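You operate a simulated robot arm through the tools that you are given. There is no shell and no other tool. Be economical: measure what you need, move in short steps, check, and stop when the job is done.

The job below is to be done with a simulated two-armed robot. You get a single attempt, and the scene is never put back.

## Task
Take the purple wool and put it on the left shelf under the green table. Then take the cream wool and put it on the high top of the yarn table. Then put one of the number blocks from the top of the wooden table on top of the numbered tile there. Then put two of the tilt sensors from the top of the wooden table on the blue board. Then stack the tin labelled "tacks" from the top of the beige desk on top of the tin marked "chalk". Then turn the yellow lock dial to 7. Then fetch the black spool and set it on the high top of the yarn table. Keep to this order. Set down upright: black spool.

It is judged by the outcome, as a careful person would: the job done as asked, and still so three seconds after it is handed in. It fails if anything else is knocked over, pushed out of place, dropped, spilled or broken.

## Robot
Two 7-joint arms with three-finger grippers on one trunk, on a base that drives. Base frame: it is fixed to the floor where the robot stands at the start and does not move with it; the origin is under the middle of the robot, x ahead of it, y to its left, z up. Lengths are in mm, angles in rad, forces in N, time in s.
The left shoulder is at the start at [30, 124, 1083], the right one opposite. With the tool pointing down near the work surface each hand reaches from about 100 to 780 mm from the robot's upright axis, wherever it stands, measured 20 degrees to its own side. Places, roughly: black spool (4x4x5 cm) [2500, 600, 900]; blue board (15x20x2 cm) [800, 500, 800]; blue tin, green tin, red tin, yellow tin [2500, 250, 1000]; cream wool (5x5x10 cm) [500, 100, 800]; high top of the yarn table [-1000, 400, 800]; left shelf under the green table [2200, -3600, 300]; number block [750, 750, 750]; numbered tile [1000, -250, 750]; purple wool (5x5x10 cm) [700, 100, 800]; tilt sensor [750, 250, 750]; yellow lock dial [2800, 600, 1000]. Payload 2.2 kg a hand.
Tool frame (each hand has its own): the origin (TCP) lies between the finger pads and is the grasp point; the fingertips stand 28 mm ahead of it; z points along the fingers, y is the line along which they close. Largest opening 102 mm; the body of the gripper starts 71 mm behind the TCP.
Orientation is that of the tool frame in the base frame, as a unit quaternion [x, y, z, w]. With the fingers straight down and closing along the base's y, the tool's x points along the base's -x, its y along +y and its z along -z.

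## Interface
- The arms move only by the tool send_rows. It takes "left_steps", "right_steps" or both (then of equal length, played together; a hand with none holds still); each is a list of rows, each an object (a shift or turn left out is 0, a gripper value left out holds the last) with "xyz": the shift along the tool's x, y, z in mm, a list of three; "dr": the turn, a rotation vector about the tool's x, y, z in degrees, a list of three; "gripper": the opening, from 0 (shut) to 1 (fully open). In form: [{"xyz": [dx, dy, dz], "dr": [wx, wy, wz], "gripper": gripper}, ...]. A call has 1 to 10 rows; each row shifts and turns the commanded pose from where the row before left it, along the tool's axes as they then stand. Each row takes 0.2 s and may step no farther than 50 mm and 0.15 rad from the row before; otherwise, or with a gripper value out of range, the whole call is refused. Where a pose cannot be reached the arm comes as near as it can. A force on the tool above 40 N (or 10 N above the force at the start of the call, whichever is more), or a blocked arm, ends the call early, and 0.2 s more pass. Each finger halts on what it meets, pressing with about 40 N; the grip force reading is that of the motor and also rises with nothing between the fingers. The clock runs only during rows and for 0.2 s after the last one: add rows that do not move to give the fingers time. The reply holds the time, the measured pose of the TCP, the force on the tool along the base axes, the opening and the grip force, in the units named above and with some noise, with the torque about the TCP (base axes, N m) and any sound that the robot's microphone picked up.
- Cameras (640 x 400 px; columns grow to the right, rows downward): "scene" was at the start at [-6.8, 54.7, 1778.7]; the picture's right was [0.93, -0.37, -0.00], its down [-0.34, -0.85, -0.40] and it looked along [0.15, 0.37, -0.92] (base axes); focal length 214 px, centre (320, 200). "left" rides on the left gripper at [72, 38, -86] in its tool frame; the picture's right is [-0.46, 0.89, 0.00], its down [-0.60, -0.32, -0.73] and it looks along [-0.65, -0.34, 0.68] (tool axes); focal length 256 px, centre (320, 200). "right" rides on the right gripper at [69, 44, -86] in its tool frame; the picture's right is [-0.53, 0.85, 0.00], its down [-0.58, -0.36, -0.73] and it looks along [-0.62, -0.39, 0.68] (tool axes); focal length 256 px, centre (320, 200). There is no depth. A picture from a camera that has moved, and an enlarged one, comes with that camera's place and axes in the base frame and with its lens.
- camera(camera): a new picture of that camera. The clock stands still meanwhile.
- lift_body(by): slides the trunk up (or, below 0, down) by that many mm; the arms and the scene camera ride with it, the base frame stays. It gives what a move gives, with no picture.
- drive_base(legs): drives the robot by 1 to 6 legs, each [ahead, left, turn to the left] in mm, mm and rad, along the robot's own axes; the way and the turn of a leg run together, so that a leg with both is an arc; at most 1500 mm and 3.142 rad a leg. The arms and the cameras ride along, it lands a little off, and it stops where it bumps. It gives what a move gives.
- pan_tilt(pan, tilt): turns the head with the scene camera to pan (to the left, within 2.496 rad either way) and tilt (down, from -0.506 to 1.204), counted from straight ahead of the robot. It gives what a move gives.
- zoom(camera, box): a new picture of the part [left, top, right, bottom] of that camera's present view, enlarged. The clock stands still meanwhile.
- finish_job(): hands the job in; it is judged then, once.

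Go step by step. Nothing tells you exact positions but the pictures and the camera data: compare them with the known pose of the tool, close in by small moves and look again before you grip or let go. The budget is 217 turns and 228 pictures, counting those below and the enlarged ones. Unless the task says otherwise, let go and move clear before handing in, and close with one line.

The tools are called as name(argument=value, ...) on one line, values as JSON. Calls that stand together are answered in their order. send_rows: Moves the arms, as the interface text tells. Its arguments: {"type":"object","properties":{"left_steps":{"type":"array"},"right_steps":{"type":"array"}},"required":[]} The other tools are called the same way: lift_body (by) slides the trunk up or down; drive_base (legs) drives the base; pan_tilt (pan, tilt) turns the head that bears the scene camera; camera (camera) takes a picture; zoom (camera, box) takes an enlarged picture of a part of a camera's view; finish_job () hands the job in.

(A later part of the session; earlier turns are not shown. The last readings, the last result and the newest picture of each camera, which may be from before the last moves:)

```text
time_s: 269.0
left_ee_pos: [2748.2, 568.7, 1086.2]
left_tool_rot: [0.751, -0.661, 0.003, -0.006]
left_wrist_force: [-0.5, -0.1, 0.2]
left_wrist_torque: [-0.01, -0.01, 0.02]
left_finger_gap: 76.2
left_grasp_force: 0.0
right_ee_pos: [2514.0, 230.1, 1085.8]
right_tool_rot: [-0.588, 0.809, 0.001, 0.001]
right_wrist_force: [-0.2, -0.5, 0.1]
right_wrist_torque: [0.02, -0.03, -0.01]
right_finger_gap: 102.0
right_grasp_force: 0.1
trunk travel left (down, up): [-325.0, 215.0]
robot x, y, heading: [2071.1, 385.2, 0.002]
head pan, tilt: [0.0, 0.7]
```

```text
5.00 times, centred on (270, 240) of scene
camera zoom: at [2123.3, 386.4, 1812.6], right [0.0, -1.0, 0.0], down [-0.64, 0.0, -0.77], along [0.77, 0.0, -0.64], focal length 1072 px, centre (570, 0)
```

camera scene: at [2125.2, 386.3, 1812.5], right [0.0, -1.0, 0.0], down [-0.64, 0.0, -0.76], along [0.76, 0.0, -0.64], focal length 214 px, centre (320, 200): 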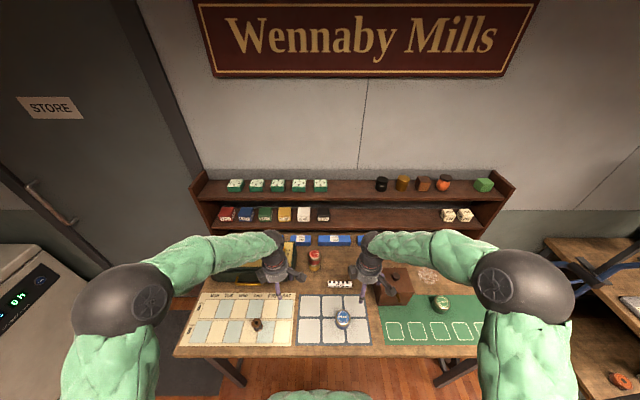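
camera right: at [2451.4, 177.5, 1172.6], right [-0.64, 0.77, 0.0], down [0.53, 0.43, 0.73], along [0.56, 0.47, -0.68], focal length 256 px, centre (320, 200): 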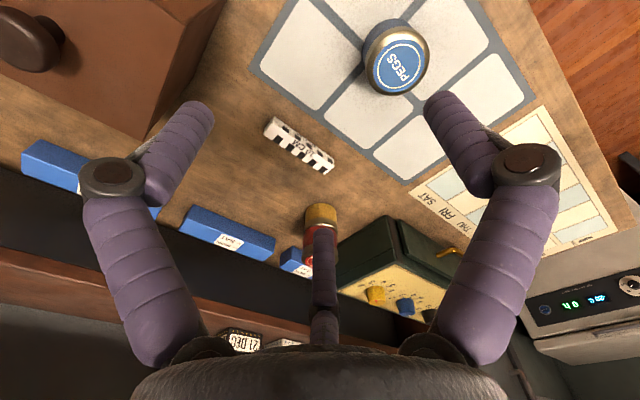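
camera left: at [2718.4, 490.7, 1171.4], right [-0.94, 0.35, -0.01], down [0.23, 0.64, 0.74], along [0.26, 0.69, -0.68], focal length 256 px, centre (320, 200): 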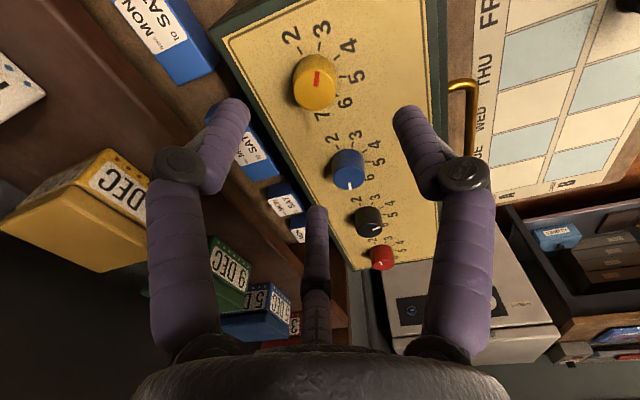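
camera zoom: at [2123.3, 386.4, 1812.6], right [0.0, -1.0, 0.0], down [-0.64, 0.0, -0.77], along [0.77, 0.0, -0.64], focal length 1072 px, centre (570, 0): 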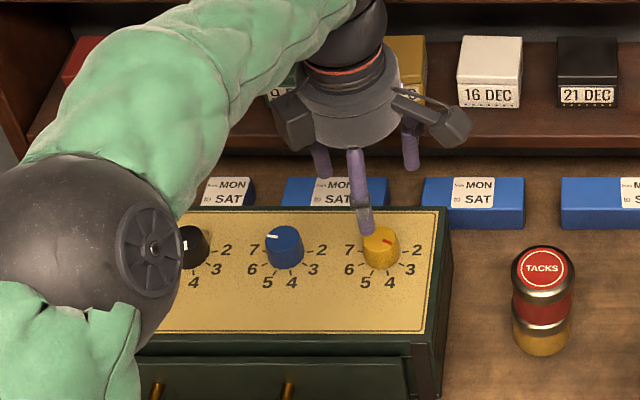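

Great view: the pointer is at 3 and the layout matches. I center and descend partway.

send_rows(left_steps=[{"xyz": [3.5, -1.6, 25]}, {"xyz": [0, 0, 25]}, {}])

camera(camera="left")

zoom(camera="scene", box=[250, 210, 310, 260])

```text
time_s: 269.8
left_ee_pos: [2751.2, 564.6, 1035.9]
left_tool_rot: [0.75, -0.662, 0.003, -0.004]
left_wrist_force: [-0.2, 0.2, -0.3]
left_wrist_torque: [0.0, 0.0, -0.02]
left_finger_gap: 76.4
left_grasp_force: 0.1
right_ee_pos: [2514.8, 229.8, 1085.8]
right_tool_rot: [-0.588, 0.809, 0.0, 0.001]
right_wrist_force: [0.6, -1.1, -0.5]
right_wrist_torque: [-0.03, 0.02, 0.01]
right_finger_gap: 102.1
right_grasp_force: 0.0
trunk travel left (down, up): [-325.0, 215.0]
robot x, y, heading: [2068.1, 385.1, 0.002]
head pan, tilt: [0.0, 0.7]
```

```text
81 pictures are left
camera left: at [2722.8, 486.6, 1121.0], right [-0.94, 0.35, -0.01], down [0.23, 0.64, 0.74], along [0.26, 0.69, -0.68], focal length 256 px, centre (320, 200)
```

left: 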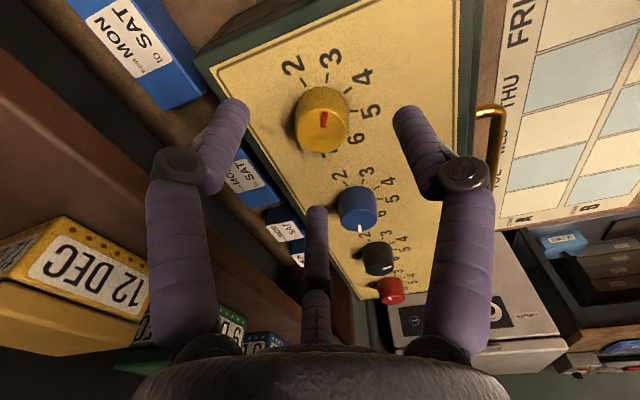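

```text
8.00 times, centred on (280, 235) of scene
camera zoom: at [2125.2, 386.1, 1812.6], right [0.0, -1.0, 0.0], down [-0.64, 0.0, -0.76], along [0.76, 0.0, -0.64], focal length 1716 px, centre (640, -80)
```

zoom: 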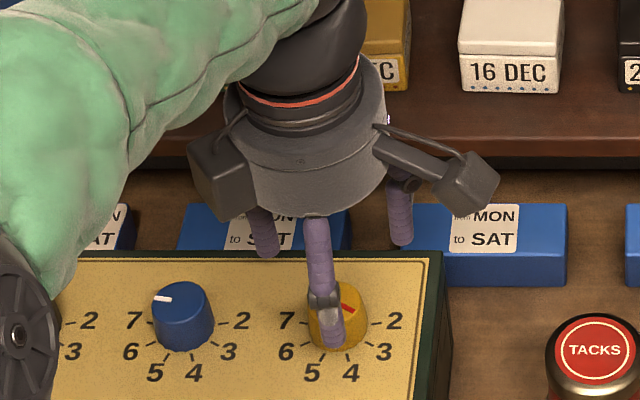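

I shift 2 mm and descend around the knob, then close.

send_rows(left_steps=[{"xyz": [2, 0, 20]}, {"xyz": [0, 0, 15]}, {"xyz": [0, 0, 8]}, {}])

camera(camera="left")

zoom(camera="scene", box=[250, 210, 310, 260])

```text
time_s: 270.8
left_ee_pos: [2751.4, 562.7, 992.0]
left_tool_rot: [0.75, -0.661, 0.003, -0.004]
left_wrist_force: [0.1, -1.0, 0.8]
left_wrist_torque: [-0.02, -0.01, 0.0]
left_finger_gap: 76.4
left_grasp_force: 0.1
right_ee_pos: [2514.3, 230.8, 1085.3]
right_tool_rot: [-0.588, 0.809, 0.001, -0.001]
right_wrist_force: [0.1, 0.0, -0.3]
right_wrist_torque: [-0.02, -0.02, 0.0]
right_finger_gap: 102.0
right_grasp_force: 0.1
trunk travel left (down, up): [-325.0, 215.0]
robot x, y, heading: [2066.3, 383.3, -0.001]
head pan, tilt: [0.0, 0.7]
```

```text
79 pictures are left
camera left: at [2722.8, 485.4, 1077.5], right [-0.94, 0.35, -0.01], down [0.23, 0.64, 0.74], along [0.26, 0.69, -0.68], focal length 256 px, centre (320, 200)
```

left: 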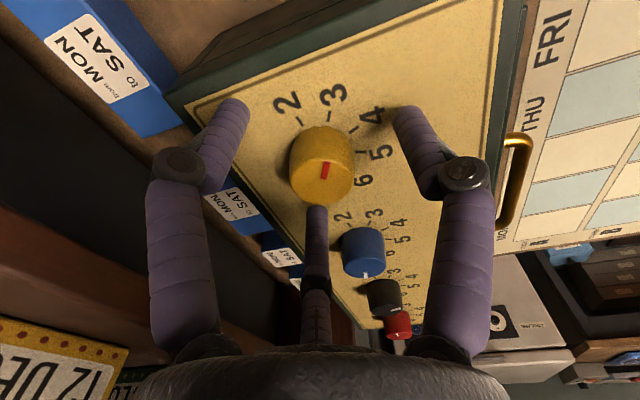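

```text
8.00 times, centred on (280, 235) of scene
camera zoom: at [2125.1, 386.3, 1812.6], right [0.0, -1.0, 0.0], down [-0.64, 0.0, -0.76], along [0.76, 0.0, -0.64], focal length 1716 px, centre (640, -80)
```

zoom: 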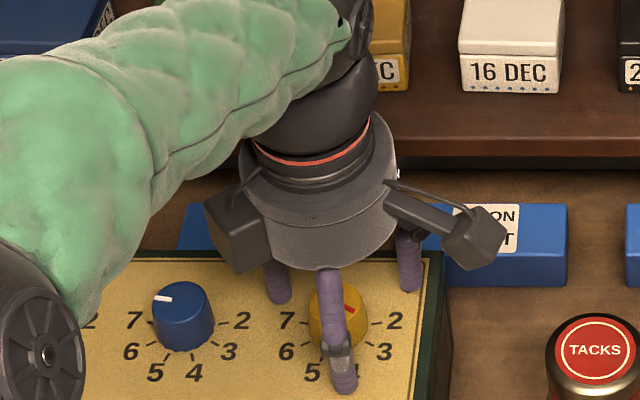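

Fingers straddle the knob. I close on it.

send_rows(left_steps=[{"gripper": 0}, {}, {}, {}])

zoom(camera="left", box=[160, 60, 480, 260])

```text
time_s: 271.8
left_ee_pos: [2751.7, 566.1, 993.9]
left_tool_rot: [0.751, -0.661, 0.005, -0.006]
left_wrist_force: [3.8, 28.3, 6.8]
left_wrist_torque: [1.01, 0.13, 0.0]
left_finger_gap: 32.7
left_grasp_force: 44.7
right_ee_pos: [2515.1, 232.7, 1084.9]
right_tool_rot: [-0.587, 0.809, 0.0, 0.0]
right_wrist_force: [1.1, 0.3, -0.5]
right_wrist_torque: [0.01, 0.0, -0.01]
right_finger_gap: 101.9
right_grasp_force: 0.0
trunk travel left (down, up): [-325.0, 215.0]
robot x, y, heading: [2067.7, 386.6, 0.004]
head pan, tilt: [0.0, 0.7]
```

```text
2.00 times, centred on (320, 160) of left
camera zoom: at [2723.5, 490.3, 1078.6], right [-0.94, 0.35, -0.01], down [0.23, 0.64, 0.74], along [0.26, 0.69, -0.68], focal length 512 px, centre (320, 280)
```

zoom: 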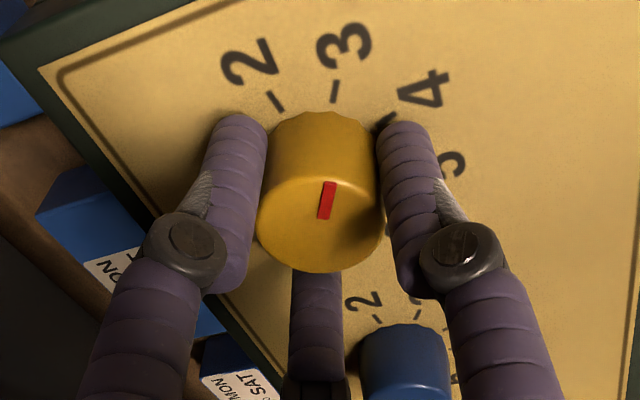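

The lateral force shows the knob is ~5 mm more to +y; I shift to relieve it, then start turning.

send_rows(left_steps=[{"xyz": [-5, 0, 0]}, {}])

send_rows(left_steps=[{"dr": [0, 0, 6]}, {"dr": [0, 0, 6]}, {"dr": [0, 0, 6]}, {"dr": [0, 0, 6]}, {}])

zoom(camera="left", box=[160, 60, 480, 260])

```text
time_s: 272.4
left_ee_pos: [2752.7, 567.5, 992.8]
left_tool_rot: [0.75, -0.662, 0.005, -0.007]
left_wrist_force: [8.7, 14.3, 14.0]
left_wrist_torque: [0.74, -0.17, 0.01]
left_finger_gap: 33.0
left_grasp_force: 45.5
right_ee_pos: [2515.1, 231.5, 1086.7]
right_tool_rot: [-0.588, 0.809, 0.0, 0.0]
right_wrist_force: [0.2, 0.6, -0.2]
right_wrist_torque: [-0.01, 0.0, 0.0]
right_finger_gap: 102.2
right_grasp_force: 0.1
trunk travel left (down, up): [-325.0, 215.0]
robot x, y, heading: [2068.1, 386.3, 0.003]
head pan, tilt: [0.0, 0.7]
```

```text
time_s: 273.6
left_ee_pos: [2752.5, 567.9, 993.9]
left_tool_rot: [-0.596, 0.803, -0.003, 0.006]
left_wrist_force: [12.8, 2.9, 20.0]
left_wrist_torque: [-0.64, -0.41, -0.04]
left_finger_gap: 32.6
left_grasp_force: 45.0
right_ee_pos: [2515.2, 229.9, 1085.1]
right_tool_rot: [-0.587, 0.81, 0.001, 0.0]
right_wrist_force: [0.2, -0.4, -0.5]
right_wrist_torque: [-0.01, -0.01, -0.01]
right_finger_gap: 101.9
right_grasp_force: 0.1
trunk travel left (down, up): [-325.0, 215.0]
robot x, y, heading: [2067.6, 387.2, 0.003]
head pan, tilt: [0.0, 0.7]
```

```text
2.00 times, centred on (320, 160) of left
camera zoom: at [2694.4, 508.8, 1078.1], right [-0.71, 0.7, -0.01], down [0.47, 0.48, 0.74], along [0.52, 0.52, -0.67], focal length 512 px, centre (320, 280)
```

zoom: 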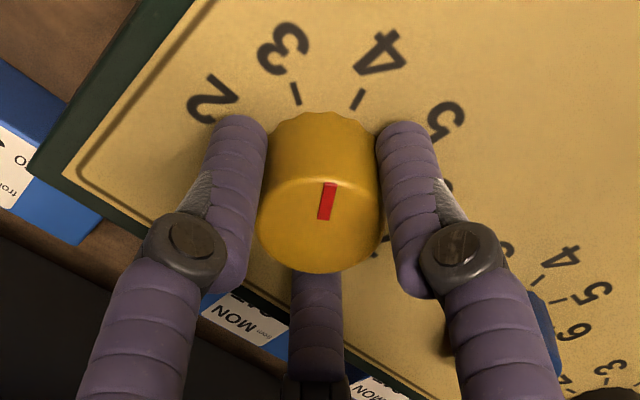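

The knob turns with the hand. I relieve the small forces and continue.

send_rows(left_steps=[{"xyz": [-0.6, -2, -2]}, {"dr": [0, 0, 7]}, {"dr": [0, 0, 7]}, {"dr": [0, 0, 7]}, {"dr": [0, 0, 7]}, {"dr": [0, 0, 7]}, {"dr": [0, 0, 7]}, {}])

zoom(camera="left", box=[160, 60, 480, 260])

```text
time_s: 275.4
left_ee_pos: [2752.4, 567.3, 992.8]
left_tool_rot: [-0.267, 0.964, 0.001, 0.004]
left_wrist_force: [0.6, -3.2, 2.8]
left_wrist_torque: [-0.31, -0.69, -0.01]
left_finger_gap: 32.8
left_grasp_force: 45.1
right_ee_pos: [2515.4, 229.6, 1085.0]
right_tool_rot: [-0.588, 0.809, 0.001, 0.0]
right_wrist_force: [0.0, -0.5, 0.7]
right_wrist_torque: [0.03, -0.01, 0.01]
right_finger_gap: 101.9
right_grasp_force: 0.1
trunk travel left (down, up): [-325.0, 215.0]
robot x, y, heading: [2066.7, 389.2, 0.004]
head pan, tilt: [0.0, 0.7]
```

```text
2.00 times, centred on (320, 160) of left
camera zoom: at [2671.0, 562.2, 1078.3], right [-0.06, 1.0, 0.0], down [0.68, 0.04, 0.74], along [0.73, 0.04, -0.68], focal length 512 px, centre (320, 280)
```

zoom: 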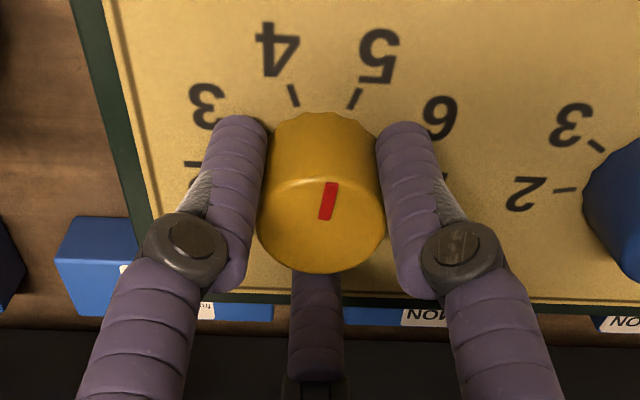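

Tick spacing is ≈40°, so 7 needs another ~94°. I keep turning.

send_rows(left_steps=[{"dr": [0, 0, 7]}, {"dr": [0, 0, 7]}, {"dr": [0, 0, 7]}, {"dr": [0, 0, 7]}, {"dr": [0, 0, 7]}, {"dr": [0, 0, 7]}, {}])

send_rows(left_steps=[{"dr": [0, 0, 7]}, {"dr": [0, 0, 7]}, {"dr": [0, 0, 7]}, {"dr": [0, 0, 7]}, {"dr": [0, 0, 7]}, {"dr": [0, 0, 7]}, {}])

zoom(camera="left", box=[160, 60, 480, 260])

```text
time_s: 277.0
left_ee_pos: [2752.6, 568.2, 992.6]
left_tool_rot: [0.095, 0.995, 0.003, 0.004]
left_wrist_force: [-6.0, -5.9, -1.1]
left_wrist_torque: [-0.58, 0.4, -0.05]
left_finger_gap: 32.8
left_grasp_force: 44.9
right_ee_pos: [2515.0, 230.2, 1085.3]
right_tool_rot: [-0.588, 0.809, 0.001, 0.001]
right_wrist_force: [0.1, -0.3, 0.1]
right_wrist_torque: [0.01, 0.02, 0.0]
right_finger_gap: 101.9
right_grasp_force: 0.1
trunk travel left (down, up): [-325.0, 215.0]
robot x, y, heading: [2070.6, 379.2, -0.001]
head pan, tilt: [0.0, 0.7]
```

```text
time_s: 278.6
left_ee_pos: [2752.8, 568.1, 992.9]
left_tool_rot: [0.445, 0.895, 0.003, 0.003]
left_wrist_force: [-12.1, -6.6, -5.2]
left_wrist_torque: [-0.53, 0.49, -0.01]
left_finger_gap: 32.8
left_grasp_force: 45.7
right_ee_pos: [2514.6, 230.0, 1086.0]
right_tool_rot: [-0.588, 0.809, 0.001, 0.0]
right_wrist_force: [0.9, -0.3, 0.9]
right_wrist_torque: [0.02, -0.02, 0.01]
right_finger_gap: 102.3
right_grasp_force: 0.0
trunk travel left (down, up): [-325.0, 215.0]
robot x, y, heading: [2067.7, 384.5, -0.006]
head pan, tilt: [0.0, 0.7]
```

```text
2.00 times, centred on (320, 160) of left
camera zoom: at [2739.1, 647.7, 1079.2], right [0.99, 0.16, 0.01], down [0.11, -0.68, 0.73], along [0.12, -0.72, -0.68], focal length 512 px, centre (320, 280)
```

zoom: 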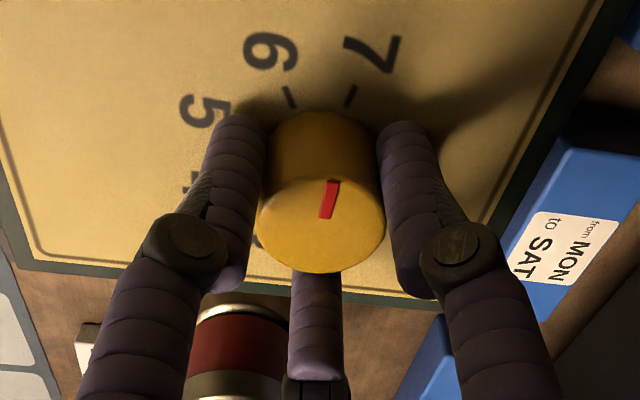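

The pointer is ~10° short of 7. I turn the final bit.

send_rows(left_steps=[{"dr": [0, 0, 5]}, {"dr": [0, 0, 5]}, {}])

zoom(camera="left", box=[160, 60, 480, 260])

```text
time_s: 279.4
left_ee_pos: [2752.5, 567.7, 994.1]
left_tool_rot: [0.522, 0.853, 0.004, 0.003]
left_wrist_force: [-13.8, -6.1, -9.9]
left_wrist_torque: [-0.25, 0.13, 0.49]
left_finger_gap: 32.6
left_grasp_force: 45.4
right_ee_pos: [2515.0, 230.4, 1086.0]
right_tool_rot: [-0.588, 0.809, 0.001, 0.0]
right_wrist_force: [-0.1, 0.1, -0.6]
right_wrist_torque: [-0.03, 0.02, 0.0]
right_finger_gap: 102.0
right_grasp_force: 0.1
trunk travel left (down, up): [-325.0, 215.0]
robot x, y, heading: [2067.8, 385.6, -0.005]
head pan, tilt: [0.0, 0.7]
```

```text
2.00 times, centred on (320, 160) of left
camera zoom: at [2753.2, 648.7, 1079.3], right [1.0, -0.01, 0.01], down [-0.01, -0.68, 0.73], along [0.0, -0.73, -0.68], focal length 512 px, centre (320, 280)
```

zoom: 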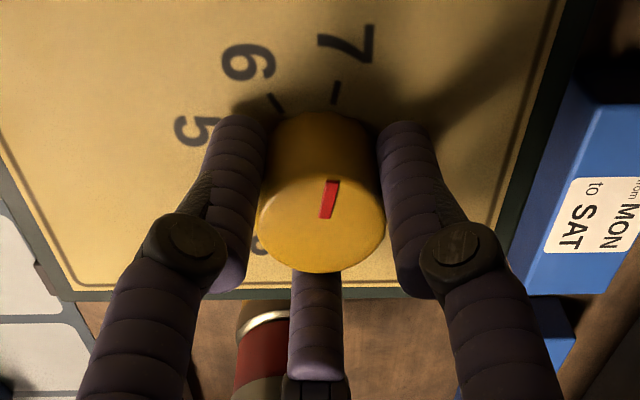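

The pointer is aligned with 7 (torque shows the end stop). I open and rise.

send_rows(left_steps=[{"gripper": 0.6}, {"gripper": 0.75}, {}, {"xyz": [0, 0, -20]}, {"xyz": [0, 0, -40]}, {"xyz": [0, 0, -40]}, {}])

camera(camera="left")

zoom(camera="scene", box=[250, 210, 310, 260])

```text
time_s: 281.0
left_ee_pos: [2752.5, 570.5, 1093.7]
left_tool_rot: [0.521, 0.853, 0.003, 0.003]
left_wrist_force: [0.6, 0.4, 0.1]
left_wrist_torque: [0.03, 0.03, 0.04]
left_finger_gap: 76.6
left_grasp_force: 0.2
right_ee_pos: [2515.8, 229.8, 1085.7]
right_tool_rot: [-0.588, 0.809, 0.0, 0.0]
right_wrist_force: [-0.1, -0.4, -0.1]
right_wrist_torque: [0.0, 0.02, 0.01]
right_finger_gap: 102.1
right_grasp_force: 0.0
trunk travel left (down, up): [-325.0, 215.0]
robot x, y, heading: [2067.5, 384.9, -0.002]
head pan, tilt: [0.0, 0.7]
```

```text
72 pictures are left
camera left: at [2752.7, 650.2, 1180.7], right [1.0, -0.01, 0.01], down [-0.01, -0.68, 0.73], along [0.0, -0.73, -0.68], focal length 256 px, centre (320, 200)
```

left: 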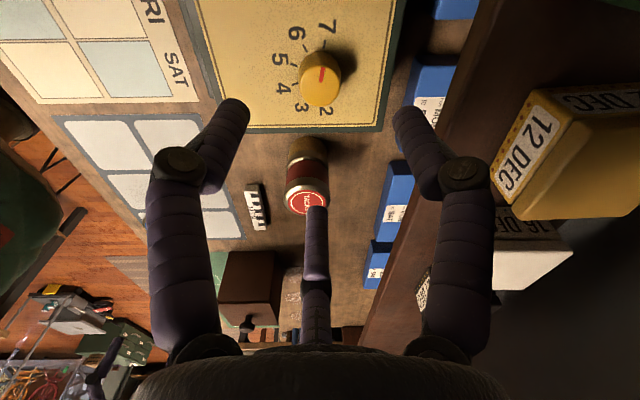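

```text
8.00 times, centred on (280, 235) of scene
camera zoom: at [2126.1, 386.5, 1812.5], right [0.0, -1.0, 0.0], down [-0.64, 0.0, -0.76], along [0.76, 0.0, -0.64], focal length 1716 px, centre (640, -80)
```

zoom: 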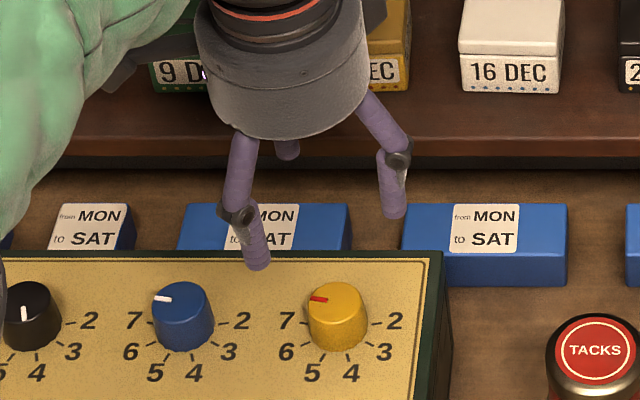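

The yellow dial points at 7, like the blue one. I retract the left hand and straighten it for the black spool.

send_rows(left_steps=[{"xyz": [26, -33, 0]}, {"xyz": [26, -33, 0]}, {"xyz": [26, -33, 0]}, {"xyz": [26, -33, 0]}, {"xyz": [26, -33, 0]}, {"xyz": [26, -33, 0]}, {}])

send_rows(left_steps=[{"dr": [0, 0, -7.9]}, {"dr": [0, 0, -7.9]}, {"dr": [0, 0, -7.9]}, {"dr": [0, 0, -7.9]}, {"dr": [0, 0, -7.9]}, {"dr": [0, 0, -7.9]}, {"dr": [0, 0, -7.9]}, {"dr": [0, 0, -7.7]}, {}])

camera(camera="left")

zoom(camera="scene", box=[190, 200, 330, 320])

```text
time_s: 282.6
left_ee_pos: [2507.1, 618.3, 1088.9]
left_tool_rot: [0.521, 0.854, 0.003, 0.003]
left_wrist_force: [-0.8, -0.4, -0.9]
left_wrist_torque: [0.04, 0.04, -0.02]
left_finger_gap: 76.5
left_grasp_force: 0.1
right_ee_pos: [2516.3, 230.7, 1084.1]
right_tool_rot: [-0.588, 0.809, 0.0, 0.0]
right_wrist_force: [0.0, -0.4, 0.6]
right_wrist_torque: [-0.02, 0.0, 0.0]
right_finger_gap: 101.9
right_grasp_force: 0.1
trunk travel left (down, up): [-325.0, 215.0]
robot x, y, heading: [2070.1, 387.0, -0.001]
head pan, tilt: [0.0, 0.7]
```

```text
time_s: 284.6
left_ee_pos: [2506.1, 617.0, 1092.0]
left_tool_rot: [-0.002, 1.0, 0.002, 0.006]
left_wrist_force: [0.0, 0.2, 0.3]
left_wrist_torque: [0.0, 0.02, -0.02]
left_finger_gap: 76.5
left_grasp_force: 0.0
right_ee_pos: [2514.0, 230.2, 1084.9]
right_tool_rot: [-0.588, 0.809, 0.001, 0.001]
right_wrist_force: [-0.4, 0.1, 0.0]
right_wrist_torque: [0.01, 0.04, 0.01]
right_finger_gap: 101.7
right_grasp_force: 0.1
trunk travel left (down, up): [-325.0, 215.0]
robot x, y, heading: [2067.1, 384.6, 0.003]
head pan, tilt: [0.0, 0.7]
```

```text
70 pictures are left
camera left: at [2432.9, 654.1, 1176.3], right [0.46, 0.89, 0.01], down [0.6, -0.32, 0.74], along [0.66, -0.33, -0.68], focal length 256 px, centre (320, 200)
```

left: 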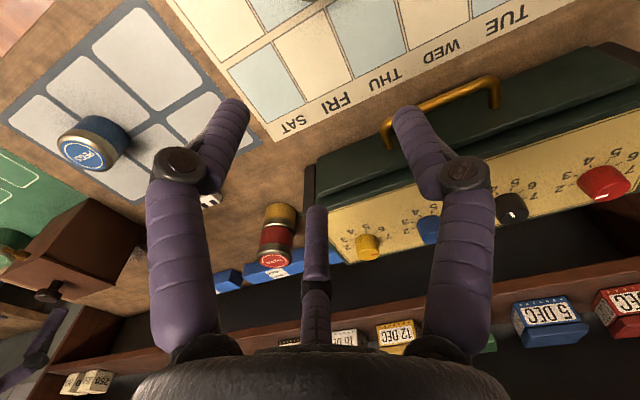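

```text
3.33 times, centred on (260, 260) of scene
camera zoom: at [2125.2, 386.3, 1812.5], right [0.0, -1.0, 0.0], down [-0.64, 0.0, -0.76], along [0.76, 0.0, -0.64], focal length 715 px, centre (520, 0)
```

zoom: 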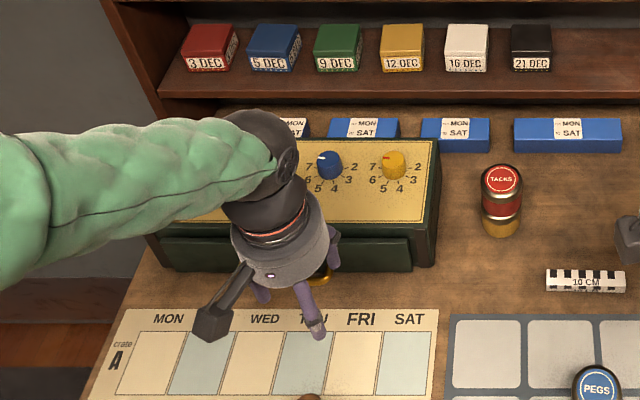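

I tilt the head to see the spool and back the base slightly.

drive_base(legs=[[-120, 0, 0]])

pan_tilt(pan=0.2, tilt=0.9)

camera(camera="scene")

camera(camera="left")

```text
time_s: 285.9
left_ee_pos: [2385.9, 617.9, 1091.3]
left_tool_rot: [-0.001, 1.0, 0.002, 0.005]
left_wrist_force: [-0.3, 0.4, 0.6]
left_wrist_torque: [0.01, -0.05, 0.0]
left_finger_gap: 76.5
left_grasp_force: 0.0
right_ee_pos: [2394.6, 230.7, 1085.7]
right_tool_rot: [-0.586, 0.81, 0.0, 0.001]
right_wrist_force: [-0.3, 0.6, 0.9]
right_wrist_torque: [-0.03, -0.02, 0.05]
right_finger_gap: 102.3
right_grasp_force: 0.0
trunk travel left (down, up): [-325.0, 215.0]
robot x, y, heading: [1949.2, 385.4, 0.005]
head pan, tilt: [0.0, 0.7]
```

```text
time_s: 286.6
left_ee_pos: [2386.1, 617.5, 1091.4]
left_tool_rot: [-0.002, 1.0, 0.002, 0.004]
left_wrist_force: [-0.8, 0.8, 0.0]
left_wrist_torque: [-0.02, 0.03, 0.01]
left_finger_gap: 76.4
left_grasp_force: 0.1
right_ee_pos: [2396.6, 230.9, 1086.4]
right_tool_rot: [-0.587, 0.81, 0.002, -0.001]
right_wrist_force: [-0.1, -0.8, -0.5]
right_wrist_torque: [-0.02, 0.0, 0.02]
right_finger_gap: 102.1
right_grasp_force: 0.1
trunk travel left (down, up): [-325.0, 215.0]
robot x, y, heading: [1949.6, 388.8, 0.004]
head pan, tilt: [0.201, 0.901]
```

```text
68 pictures are left
camera scene: at [1995.0, 401.0, 1796.4], right [0.2, -0.98, 0.0], down [-0.77, -0.16, -0.62], along [0.61, 0.12, -0.78], focal length 214 px, centre (320, 200)
```

scene: 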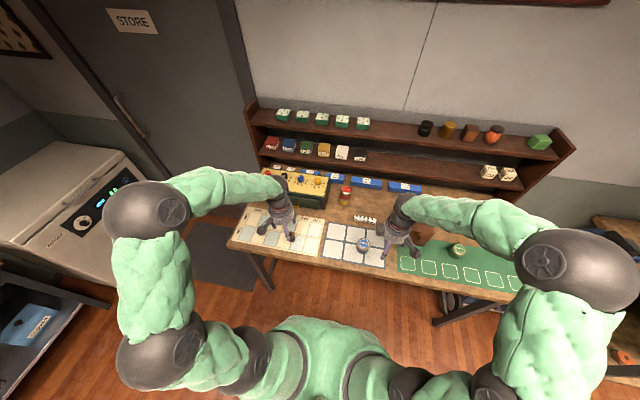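

```text
67 pictures are left
camera left: at [2313.6, 653.8, 1176.1], right [0.46, 0.89, 0.01], down [0.6, -0.32, 0.74], along [0.65, -0.34, -0.68], focal length 256 px, centre (320, 200)
```

left: 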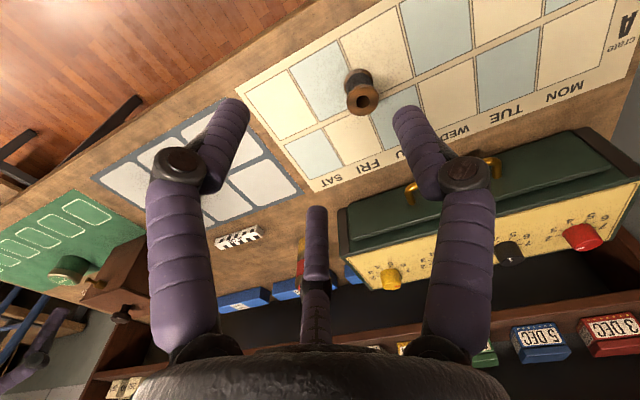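

The spool is at about [2456,635], top ≈904. I move above it.

send_rows(left_steps=[{"xyz": [-23, 6, 38]}, {"xyz": [-23, 6, 38]}, {"xyz": [-23, 6, 38]}, {}])

camera(camera="left")

zoom(camera="scene", box=[230, 170, 330, 270])

```text
time_s: 287.6
left_ee_pos: [2456.8, 635.2, 979.6]
left_tool_rot: [0.0, 1.0, 0.002, 0.005]
left_wrist_force: [-0.8, 0.3, 0.2]
left_wrist_torque: [0.0, -0.02, 0.01]
left_finger_gap: 76.4
left_grasp_force: 0.1
right_ee_pos: [2394.9, 229.8, 1085.8]
right_tool_rot: [-0.587, 0.81, 0.0, 0.0]
right_wrist_force: [0.5, -0.1, 1.4]
right_wrist_torque: [0.06, -0.01, -0.03]
right_finger_gap: 102.1
right_grasp_force: 0.1
trunk travel left (down, up): [-325.0, 215.0]
robot x, y, heading: [1948.1, 383.0, -0.006]
head pan, tilt: [0.201, 0.901]
```

```text
66 pictures are left
camera left: at [2383.5, 671.6, 1065.9], right [0.46, 0.89, 0.01], down [0.6, -0.32, 0.74], along [0.66, -0.34, -0.68], focal length 256 px, centre (320, 200)
```

left: 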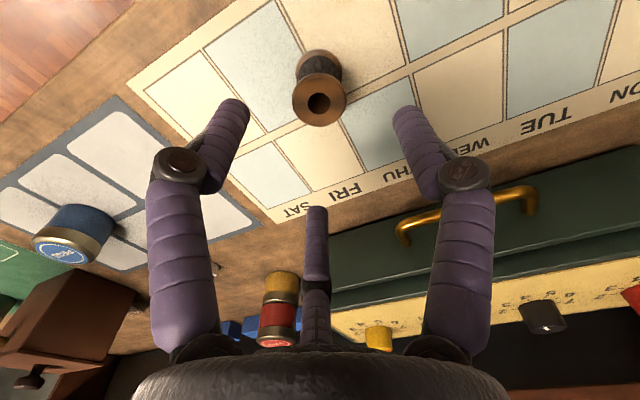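

```text
4.00 times, centred on (280, 220) of scene
camera zoom: at [1992.8, 400.7, 1796.5], right [0.2, -0.98, 0.0], down [-0.77, -0.16, -0.62], along [0.61, 0.13, -0.78], focal length 858 px, centre (480, 120)
```

zoom: 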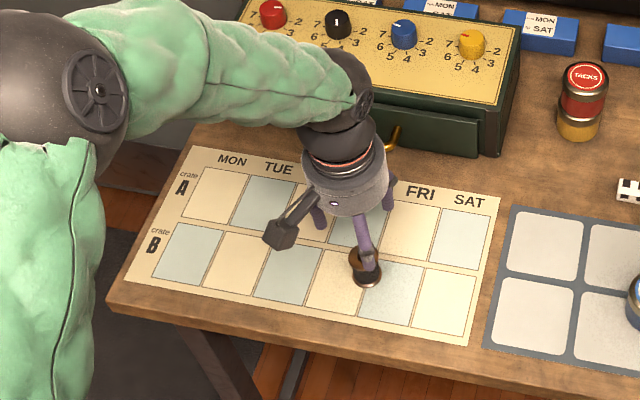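

Centered over the spool. I descend and grip.

send_rows(left_steps=[{"xyz": [0, -1, 45]}, {"xyz": [0, 0, 30]}, {"xyz": [0, 0, 18]}, {}, {"gripper": 0}, {}, {}, {}])

send_rows(left_steps=[{"xyz": [0, 0, -20]}, {"xyz": [0, 0, -45]}, {"xyz": [0, 0, -45]}, {"xyz": [0, 0, -45]}, {"xyz": [40, 0, -20]}, {"xyz": [40, 0, 0]}, {}])

zoom(camera="left", box=[160, 60, 480, 260])

zoom(camera="scene", box=[230, 170, 330, 270])

```text
time_s: 289.4
left_ee_pos: [2458.7, 635.0, 888.7]
left_tool_rot: [-0.002, 1.0, 0.002, 0.008]
left_wrist_force: [-0.1, -1.3, 27.0]
left_wrist_torque: [-0.41, 0.66, 0.19]
left_finger_gap: 32.1
left_grasp_force: 39.9
right_ee_pos: [2394.6, 228.9, 1086.1]
right_tool_rot: [-0.587, 0.81, 0.001, 0.001]
right_wrist_force: [0.2, -0.6, 0.2]
right_wrist_torque: [-0.01, -0.03, 0.03]
right_finger_gap: 101.8
right_grasp_force: 0.0
trunk travel left (down, up): [-325.0, 215.0]
robot x, y, heading: [1949.8, 385.7, 0.002]
head pan, tilt: [0.201, 0.901]
```

```text
time_s: 291.0
left_ee_pos: [2375.3, 634.1, 1059.0]
left_tool_rot: [-0.001, 1.0, 0.001, 0.004]
left_wrist_force: [1.0, -0.5, -0.7]
left_wrist_torque: [0.03, 0.04, 0.01]
left_finger_gap: 32.0
left_grasp_force: 40.0
right_ee_pos: [2395.6, 229.8, 1084.5]
right_tool_rot: [-0.588, 0.809, 0.001, -0.001]
right_wrist_force: [-0.4, -0.5, -0.4]
right_wrist_torque: [-0.01, 0.01, 0.01]
right_finger_gap: 102.1
right_grasp_force: 0.1
trunk travel left (down, up): [-325.0, 215.0]
robot x, y, heading: [1946.8, 383.2, 0.0]
head pan, tilt: [0.201, 0.901]
```

```text
2.00 times, centred on (320, 160) of left
camera zoom: at [2301.4, 671.0, 1142.9], right [0.46, 0.89, 0.01], down [0.6, -0.32, 0.74], along [0.65, -0.34, -0.68], focal length 512 px, centre (320, 280)
```

zoom: 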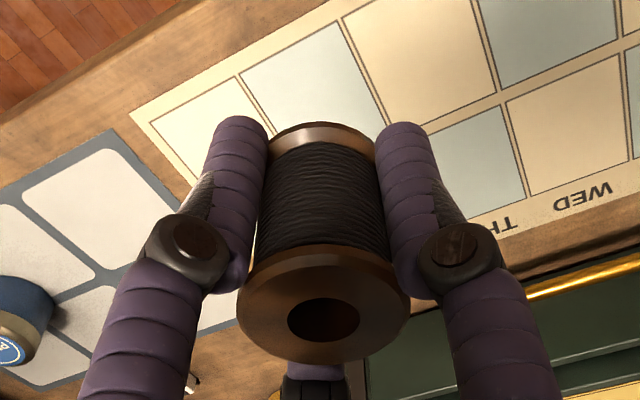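

```text
4.00 times, centred on (280, 220) of scene
camera zoom: at [1995.3, 401.2, 1796.3], right [0.2, -0.98, 0.0], down [-0.77, -0.16, -0.62], along [0.61, 0.12, -0.78], focal length 858 px, centre (480, 120)
```

zoom: 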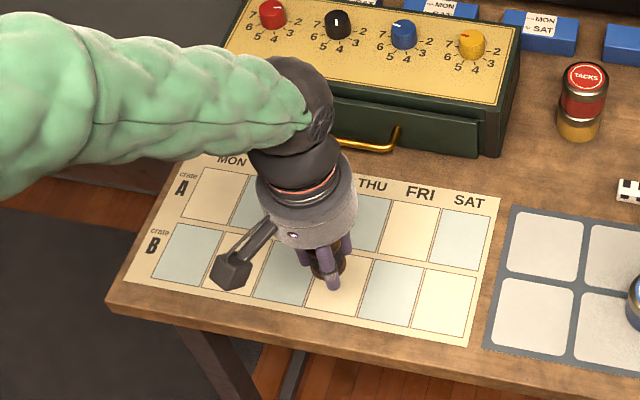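

Spool is held upright. I drive back through the left corridor toward the yarn table.

drive_base(legs=[[-180, 0, 0], [0, 945, 0], [-900, 0, 0], [-900, 0, 0]])

camera(camera="left")

```text
time_s: 305.7
left_ee_pos: [412.1, 1578.5, 1057.9]
left_tool_rot: [0.006, 1.0, 0.002, 0.006]
left_wrist_force: [-0.4, 0.2, 0.2]
left_wrist_torque: [-0.01, 0.01, 0.04]
left_finger_gap: 31.6
left_grasp_force: 40.0
right_ee_pos: [427.5, 1175.4, 1085.3]
right_tool_rot: [-0.581, 0.814, 0.001, 0.001]
right_wrist_force: [-0.5, 0.6, -0.4]
right_wrist_torque: [0.02, -0.01, -0.02]
right_finger_gap: 102.0
right_grasp_force: 0.0
trunk travel left (down, up): [-325.0, 215.0]
robot x, y, heading: [-16.5, 1340.9, -0.011]
head pan, tilt: [0.201, 0.901]
```

```text
62 pictures are left
camera left: at [339.3, 1616.9, 1143.3], right [0.47, 0.88, 0.01], down [0.59, -0.33, 0.74], along [0.65, -0.34, -0.68], focal length 256 px, centre (320, 200)
```

left: 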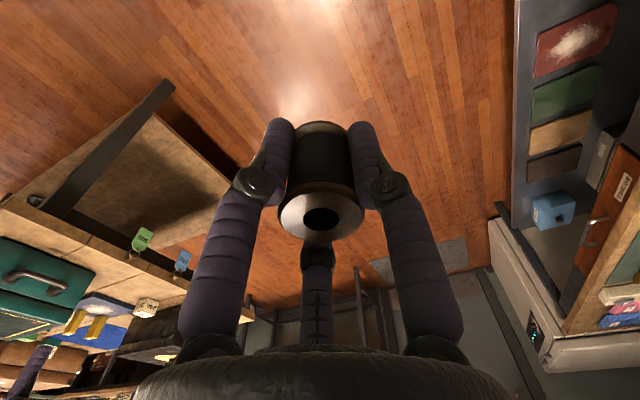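

Next I strafe to the yarn table's front and turn to face it.

drive_base(legs=[[-60, 0, 0.011], [0, -900, 0], [0, 0, 1.57], [0, 0, 1.57]])

pan_tilt(pan=0.2, tilt=1.0)

camera(camera="scene")

```text
time_s: 318.5
left_ee_pos: [-502.3, 213.9, 1057.7]
left_tool_rot: [1.0, 0.004, -0.006, 0.002]
left_wrist_force: [-0.3, -0.1, -0.1]
left_wrist_torque: [-0.02, -0.01, 0.0]
left_finger_gap: 31.8
left_grasp_force: 40.0
right_ee_pos: [-526.4, 616.9, 1084.8]
right_tool_rot: [0.808, 0.59, 0.0, 0.001]
right_wrist_force: [0.0, -0.6, -0.3]
right_wrist_torque: [0.0, 0.01, 0.0]
right_finger_gap: 102.0
right_grasp_force: 0.1
trunk travel left (down, up): [-325.0, 215.0]
robot x, y, heading: [-78.6, 462.8, -3.134]
head pan, tilt: [0.201, 0.901]
```

```text
time_s: 319.2
left_ee_pos: [-502.3, 213.7, 1058.0]
left_tool_rot: [1.0, 0.004, -0.005, 0.002]
left_wrist_force: [-0.6, -0.2, -0.9]
left_wrist_torque: [0.0, -0.01, 0.0]
left_finger_gap: 31.8
left_grasp_force: 40.2
right_ee_pos: [-525.9, 616.6, 1085.4]
right_tool_rot: [0.808, 0.589, 0.0, 0.0]
right_wrist_force: [0.3, 0.2, 0.0]
right_wrist_torque: [0.01, 0.02, -0.04]
right_finger_gap: 102.0
right_grasp_force: 0.1
trunk travel left (down, up): [-325.0, 215.0]
robot x, y, heading: [-78.6, 467.0, -3.132]
head pan, tilt: [0.201, 1.0]
```

```text
61 pictures are left
camera scene: at [-116.0, 449.9, 1789.2], right [-0.21, 0.98, 0.0], down [0.82, 0.17, -0.54], along [-0.53, -0.11, -0.84], focal length 214 px, centre (320, 200)
```

scene: 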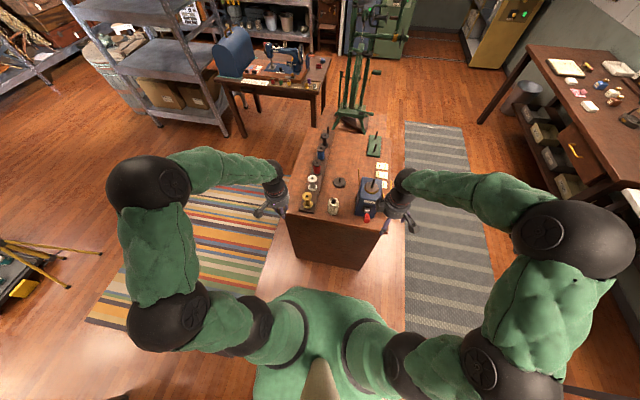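

zoom(camera="scene", box=[270, 130, 400, 240])

```text
3.64 times, centred on (335, 185) of scene
camera zoom: at [-116.0, 449.9, 1789.2], right [-0.21, 0.98, 0.0], down [0.82, 0.17, -0.54], along [-0.53, -0.11, -0.84], focal length 780 px, centre (266, 254)
```

zoom: 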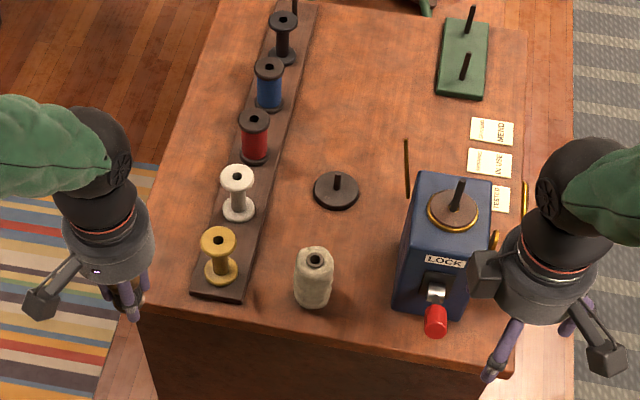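

The best free spot is between cream wool, disc and winder: about [-760,462]. I reposition, turn the hand 30° so its camera clears the cream wool, and move over it.

drive_base(legs=[[100, -175, 0]])

send_rows(left_steps=[{"xyz": [-39, -18, 0]}, {"xyz": [-39, -18, 0]}, {"xyz": [-39, -18, 0]}, {"xyz": [-39, -18, 0]}, {"dr": [0, 0, -7.5]}, {"dr": [0, 0, -7.5]}, {"dr": [0, 0, -7.5]}, {"dr": [0, 0, -7.5]}, {}])

zoom(camera="scene", box=[230, 130, 390, 240])

camera(camera="left")

```text
time_s: 320.8
left_ee_pos: [-603.4, 389.7, 1056.5]
left_tool_rot: [1.0, 0.004, -0.005, 0.001]
left_wrist_force: [0.6, 0.5, -0.1]
left_wrist_torque: [-0.02, -0.02, -0.01]
left_finger_gap: 31.9
left_grasp_force: 40.2
right_ee_pos: [-627.2, 794.3, 1084.8]
right_tool_rot: [0.807, 0.59, 0.0, 0.001]
right_wrist_force: [-0.4, -0.1, -0.5]
right_wrist_torque: [-0.04, 0.02, 0.01]
right_finger_gap: 101.8
right_grasp_force: 0.1
trunk travel left (down, up): [-325.0, 215.0]
robot x, y, heading: [-177.6, 640.1, -3.135]
head pan, tilt: [0.201, 1.0]
```

```text
time_s: 322.8
left_ee_pos: [-759.6, 460.4, 1059.9]
left_tool_rot: [0.965, 0.264, -0.006, 0.0]
left_wrist_force: [0.4, -0.4, 0.4]
left_wrist_torque: [-0.02, -0.01, 0.02]
left_finger_gap: 31.8
left_grasp_force: 40.1
right_ee_pos: [-626.5, 793.1, 1085.0]
right_tool_rot: [0.807, 0.59, 0.001, 0.001]
right_wrist_force: [-0.3, 0.3, 0.0]
right_wrist_torque: [0.02, 0.03, 0.0]
right_finger_gap: 101.7
right_grasp_force: 0.1
trunk travel left (down, up): [-325.0, 215.0]
robot x, y, heading: [-173.8, 638.0, -3.134]
head pan, tilt: [0.201, 1.0]
```

```text
3.64 times, centred on (310, 185) of scene
camera zoom: at [-216.2, 625.5, 1789.2], right [-0.21, 0.98, 0.0], down [0.82, 0.17, -0.54], along [-0.53, -0.11, -0.84], focal length 780 px, centre (356, 254)
```

zoom: 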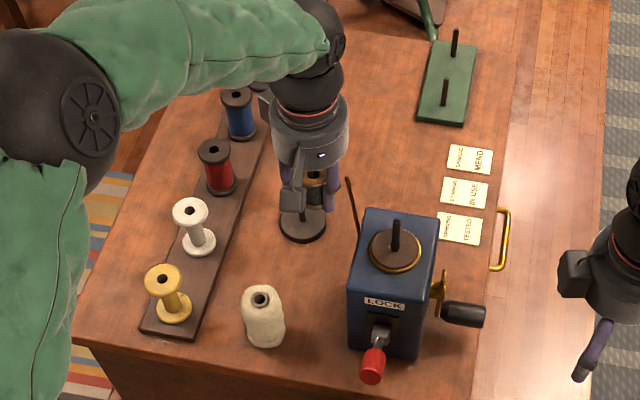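

```text
58 pictures are left
camera left: at [-677.1, 463.6, 1144.7], right [0.05, -1.0, 0.0], down [-0.67, -0.03, 0.74], along [-0.74, -0.04, -0.67], focal length 256 px, centre (320, 200)
```

left: 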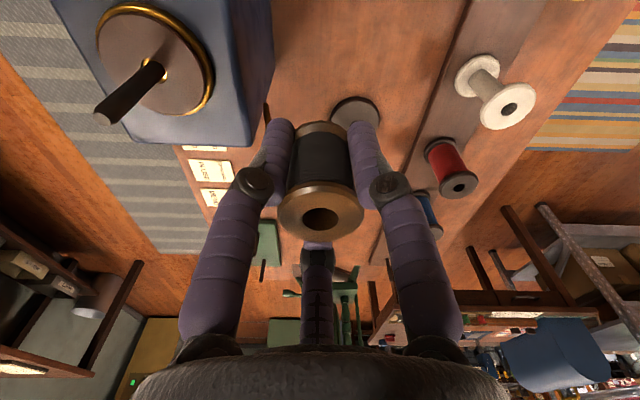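

A thin rod stands beside the winder, so I shift slightly away and descend partway.

send_rows(left_steps=[{"xyz": [5, 9, 0]}, {"xyz": [0, 0, 40]}, {"xyz": [0, 0, 40]}, {"xyz": [0, 0, 40]}, {"xyz": [0, 0, 30]}, {}])

zoom(camera="scene", box=[270, 150, 360, 220])

camera(camera="left")

```text
time_s: 324.2
left_ee_pos: [-752.0, 454.6, 909.2]
left_tool_rot: [0.965, 0.263, -0.006, 0.0]
left_wrist_force: [0.1, -0.9, 0.2]
left_wrist_torque: [0.0, 0.01, 0.01]
left_finger_gap: 32.1
left_grasp_force: 39.6
right_ee_pos: [-627.1, 793.1, 1085.2]
right_tool_rot: [0.808, 0.589, 0.001, 0.002]
right_wrist_force: [0.1, 0.4, 0.3]
right_wrist_torque: [-0.02, 0.03, 0.01]
right_finger_gap: 101.9
right_grasp_force: 0.0
trunk travel left (down, up): [-325.0, 215.0]
robot x, y, heading: [-180.3, 638.8, -3.131]
head pan, tilt: [0.201, 1.0]
```

```text
5.71 times, centred on (315, 185) of scene
camera zoom: at [-216.0, 625.7, 1789.2], right [-0.21, 0.98, 0.0], down [0.82, 0.17, -0.54], along [-0.53, -0.11, -0.84], focal length 1226 px, centre (349, 286)
```

zoom: 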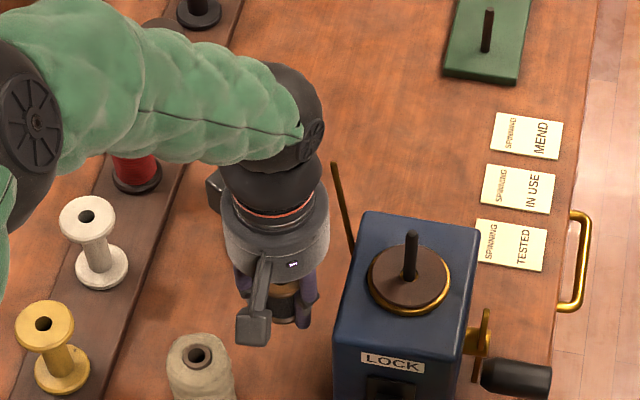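

```text
56 pictures are left
camera left: at [-668.9, 458.7, 994.6], right [0.05, -1.0, 0.0], down [-0.67, -0.03, 0.74], along [-0.74, -0.04, -0.67], focal length 256 px, centre (320, 200)
```

left: 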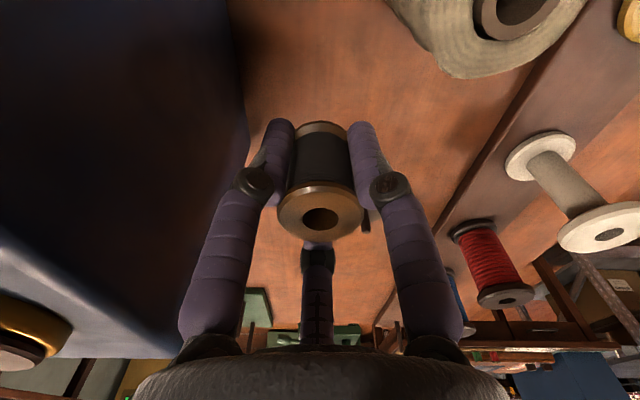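

The winder is too near here. A better spot is [-780,390] between the cream wool and the disc with the hand turned the other way; I rise, turn +60°, and shift.

send_rows(left_steps=[{"xyz": [0, 0, -45]}, {"xyz": [0, 0, -45]}, {"dr": [0, 0, 7.5]}, {"dr": [0, 0, 7.5]}, {"dr": [0, 0, 7.5]}, {"dr": [0, 0, 7.5]}, {"dr": [0, 0, 7.5]}, {"dr": [0, 0, 7.5]}, {"dr": [0, 0, 7.5]}, {"dr": [0, 0, 7.5]}])

send_rows(left_steps=[{"xyz": [4, 35, 0]}, {"xyz": [4, 35, 0]}, {}])

zoom(camera="scene", box=[250, 150, 360, 230])

camera(camera="left")

```text
time_s: 326.4
left_ee_pos: [-749.9, 454.5, 999.1]
left_tool_rot: [0.966, -0.257, -0.003, 0.002]
left_wrist_force: [-0.2, -0.1, -0.8]
left_wrist_torque: [-0.03, 0.04, -0.01]
left_finger_gap: 32.0
left_grasp_force: 39.7
right_ee_pos: [-625.9, 791.8, 1085.8]
right_tool_rot: [0.807, 0.59, 0.001, 0.001]
right_wrist_force: [0.2, 0.6, 0.0]
right_wrist_torque: [-0.01, 0.0, -0.01]
right_finger_gap: 101.9
right_grasp_force: 0.0
trunk travel left (down, up): [-325.0, 215.0]
robot x, y, heading: [-179.2, 638.2, -3.132]
head pan, tilt: [0.201, 1.0]
```

```text
time_s: 327.2
left_ee_pos: [-778.1, 390.3, 1002.0]
left_tool_rot: [0.967, -0.256, -0.005, 0.002]
left_wrist_force: [-0.7, 0.1, 0.4]
left_wrist_torque: [0.0, 0.01, 0.02]
left_finger_gap: 31.7
left_grasp_force: 40.1
right_ee_pos: [-626.8, 792.5, 1085.9]
right_tool_rot: [0.808, 0.589, -0.001, 0.001]
right_wrist_force: [0.4, 0.3, 0.2]
right_wrist_torque: [-0.06, 0.02, 0.01]
right_finger_gap: 101.6
right_grasp_force: 0.1
trunk travel left (down, up): [-325.0, 215.0]
robot x, y, heading: [-178.5, 640.4, -3.132]
head pan, tilt: [0.201, 1.0]
```

```text
5.00 times, centred on (305, 190) of scene
camera zoom: at [-216.1, 626.0, 1789.2], right [-0.21, 0.98, 0.0], down [0.82, 0.17, -0.54], along [-0.53, -0.11, -0.84], focal length 1072 px, centre (395, 250)
```

zoom: 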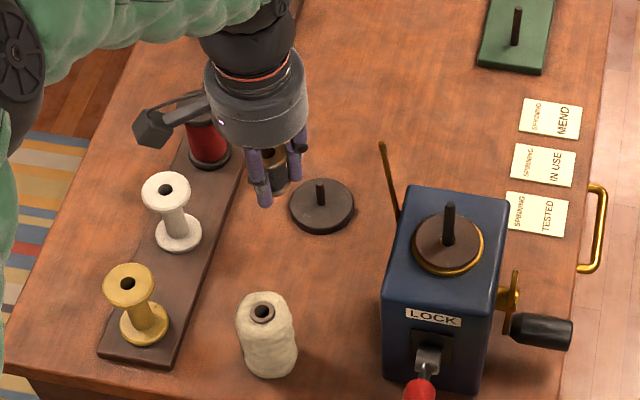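

```text
54 pictures are left
camera left: at [-732.3, 320.5, 1086.9], right [-0.84, -0.54, 0.01], down [-0.36, 0.58, 0.73], along [-0.4, 0.61, -0.68], focal length 256 px, centre (320, 200)
```

left: 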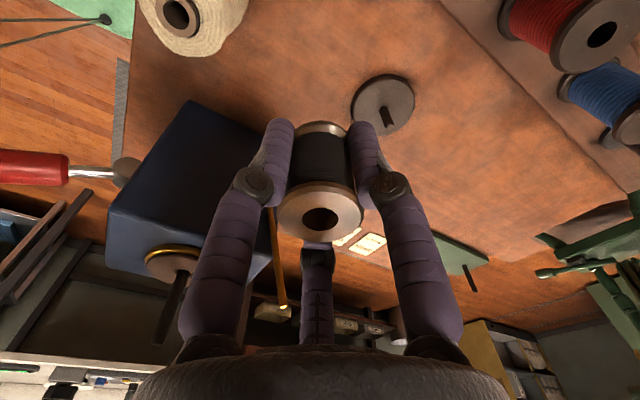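

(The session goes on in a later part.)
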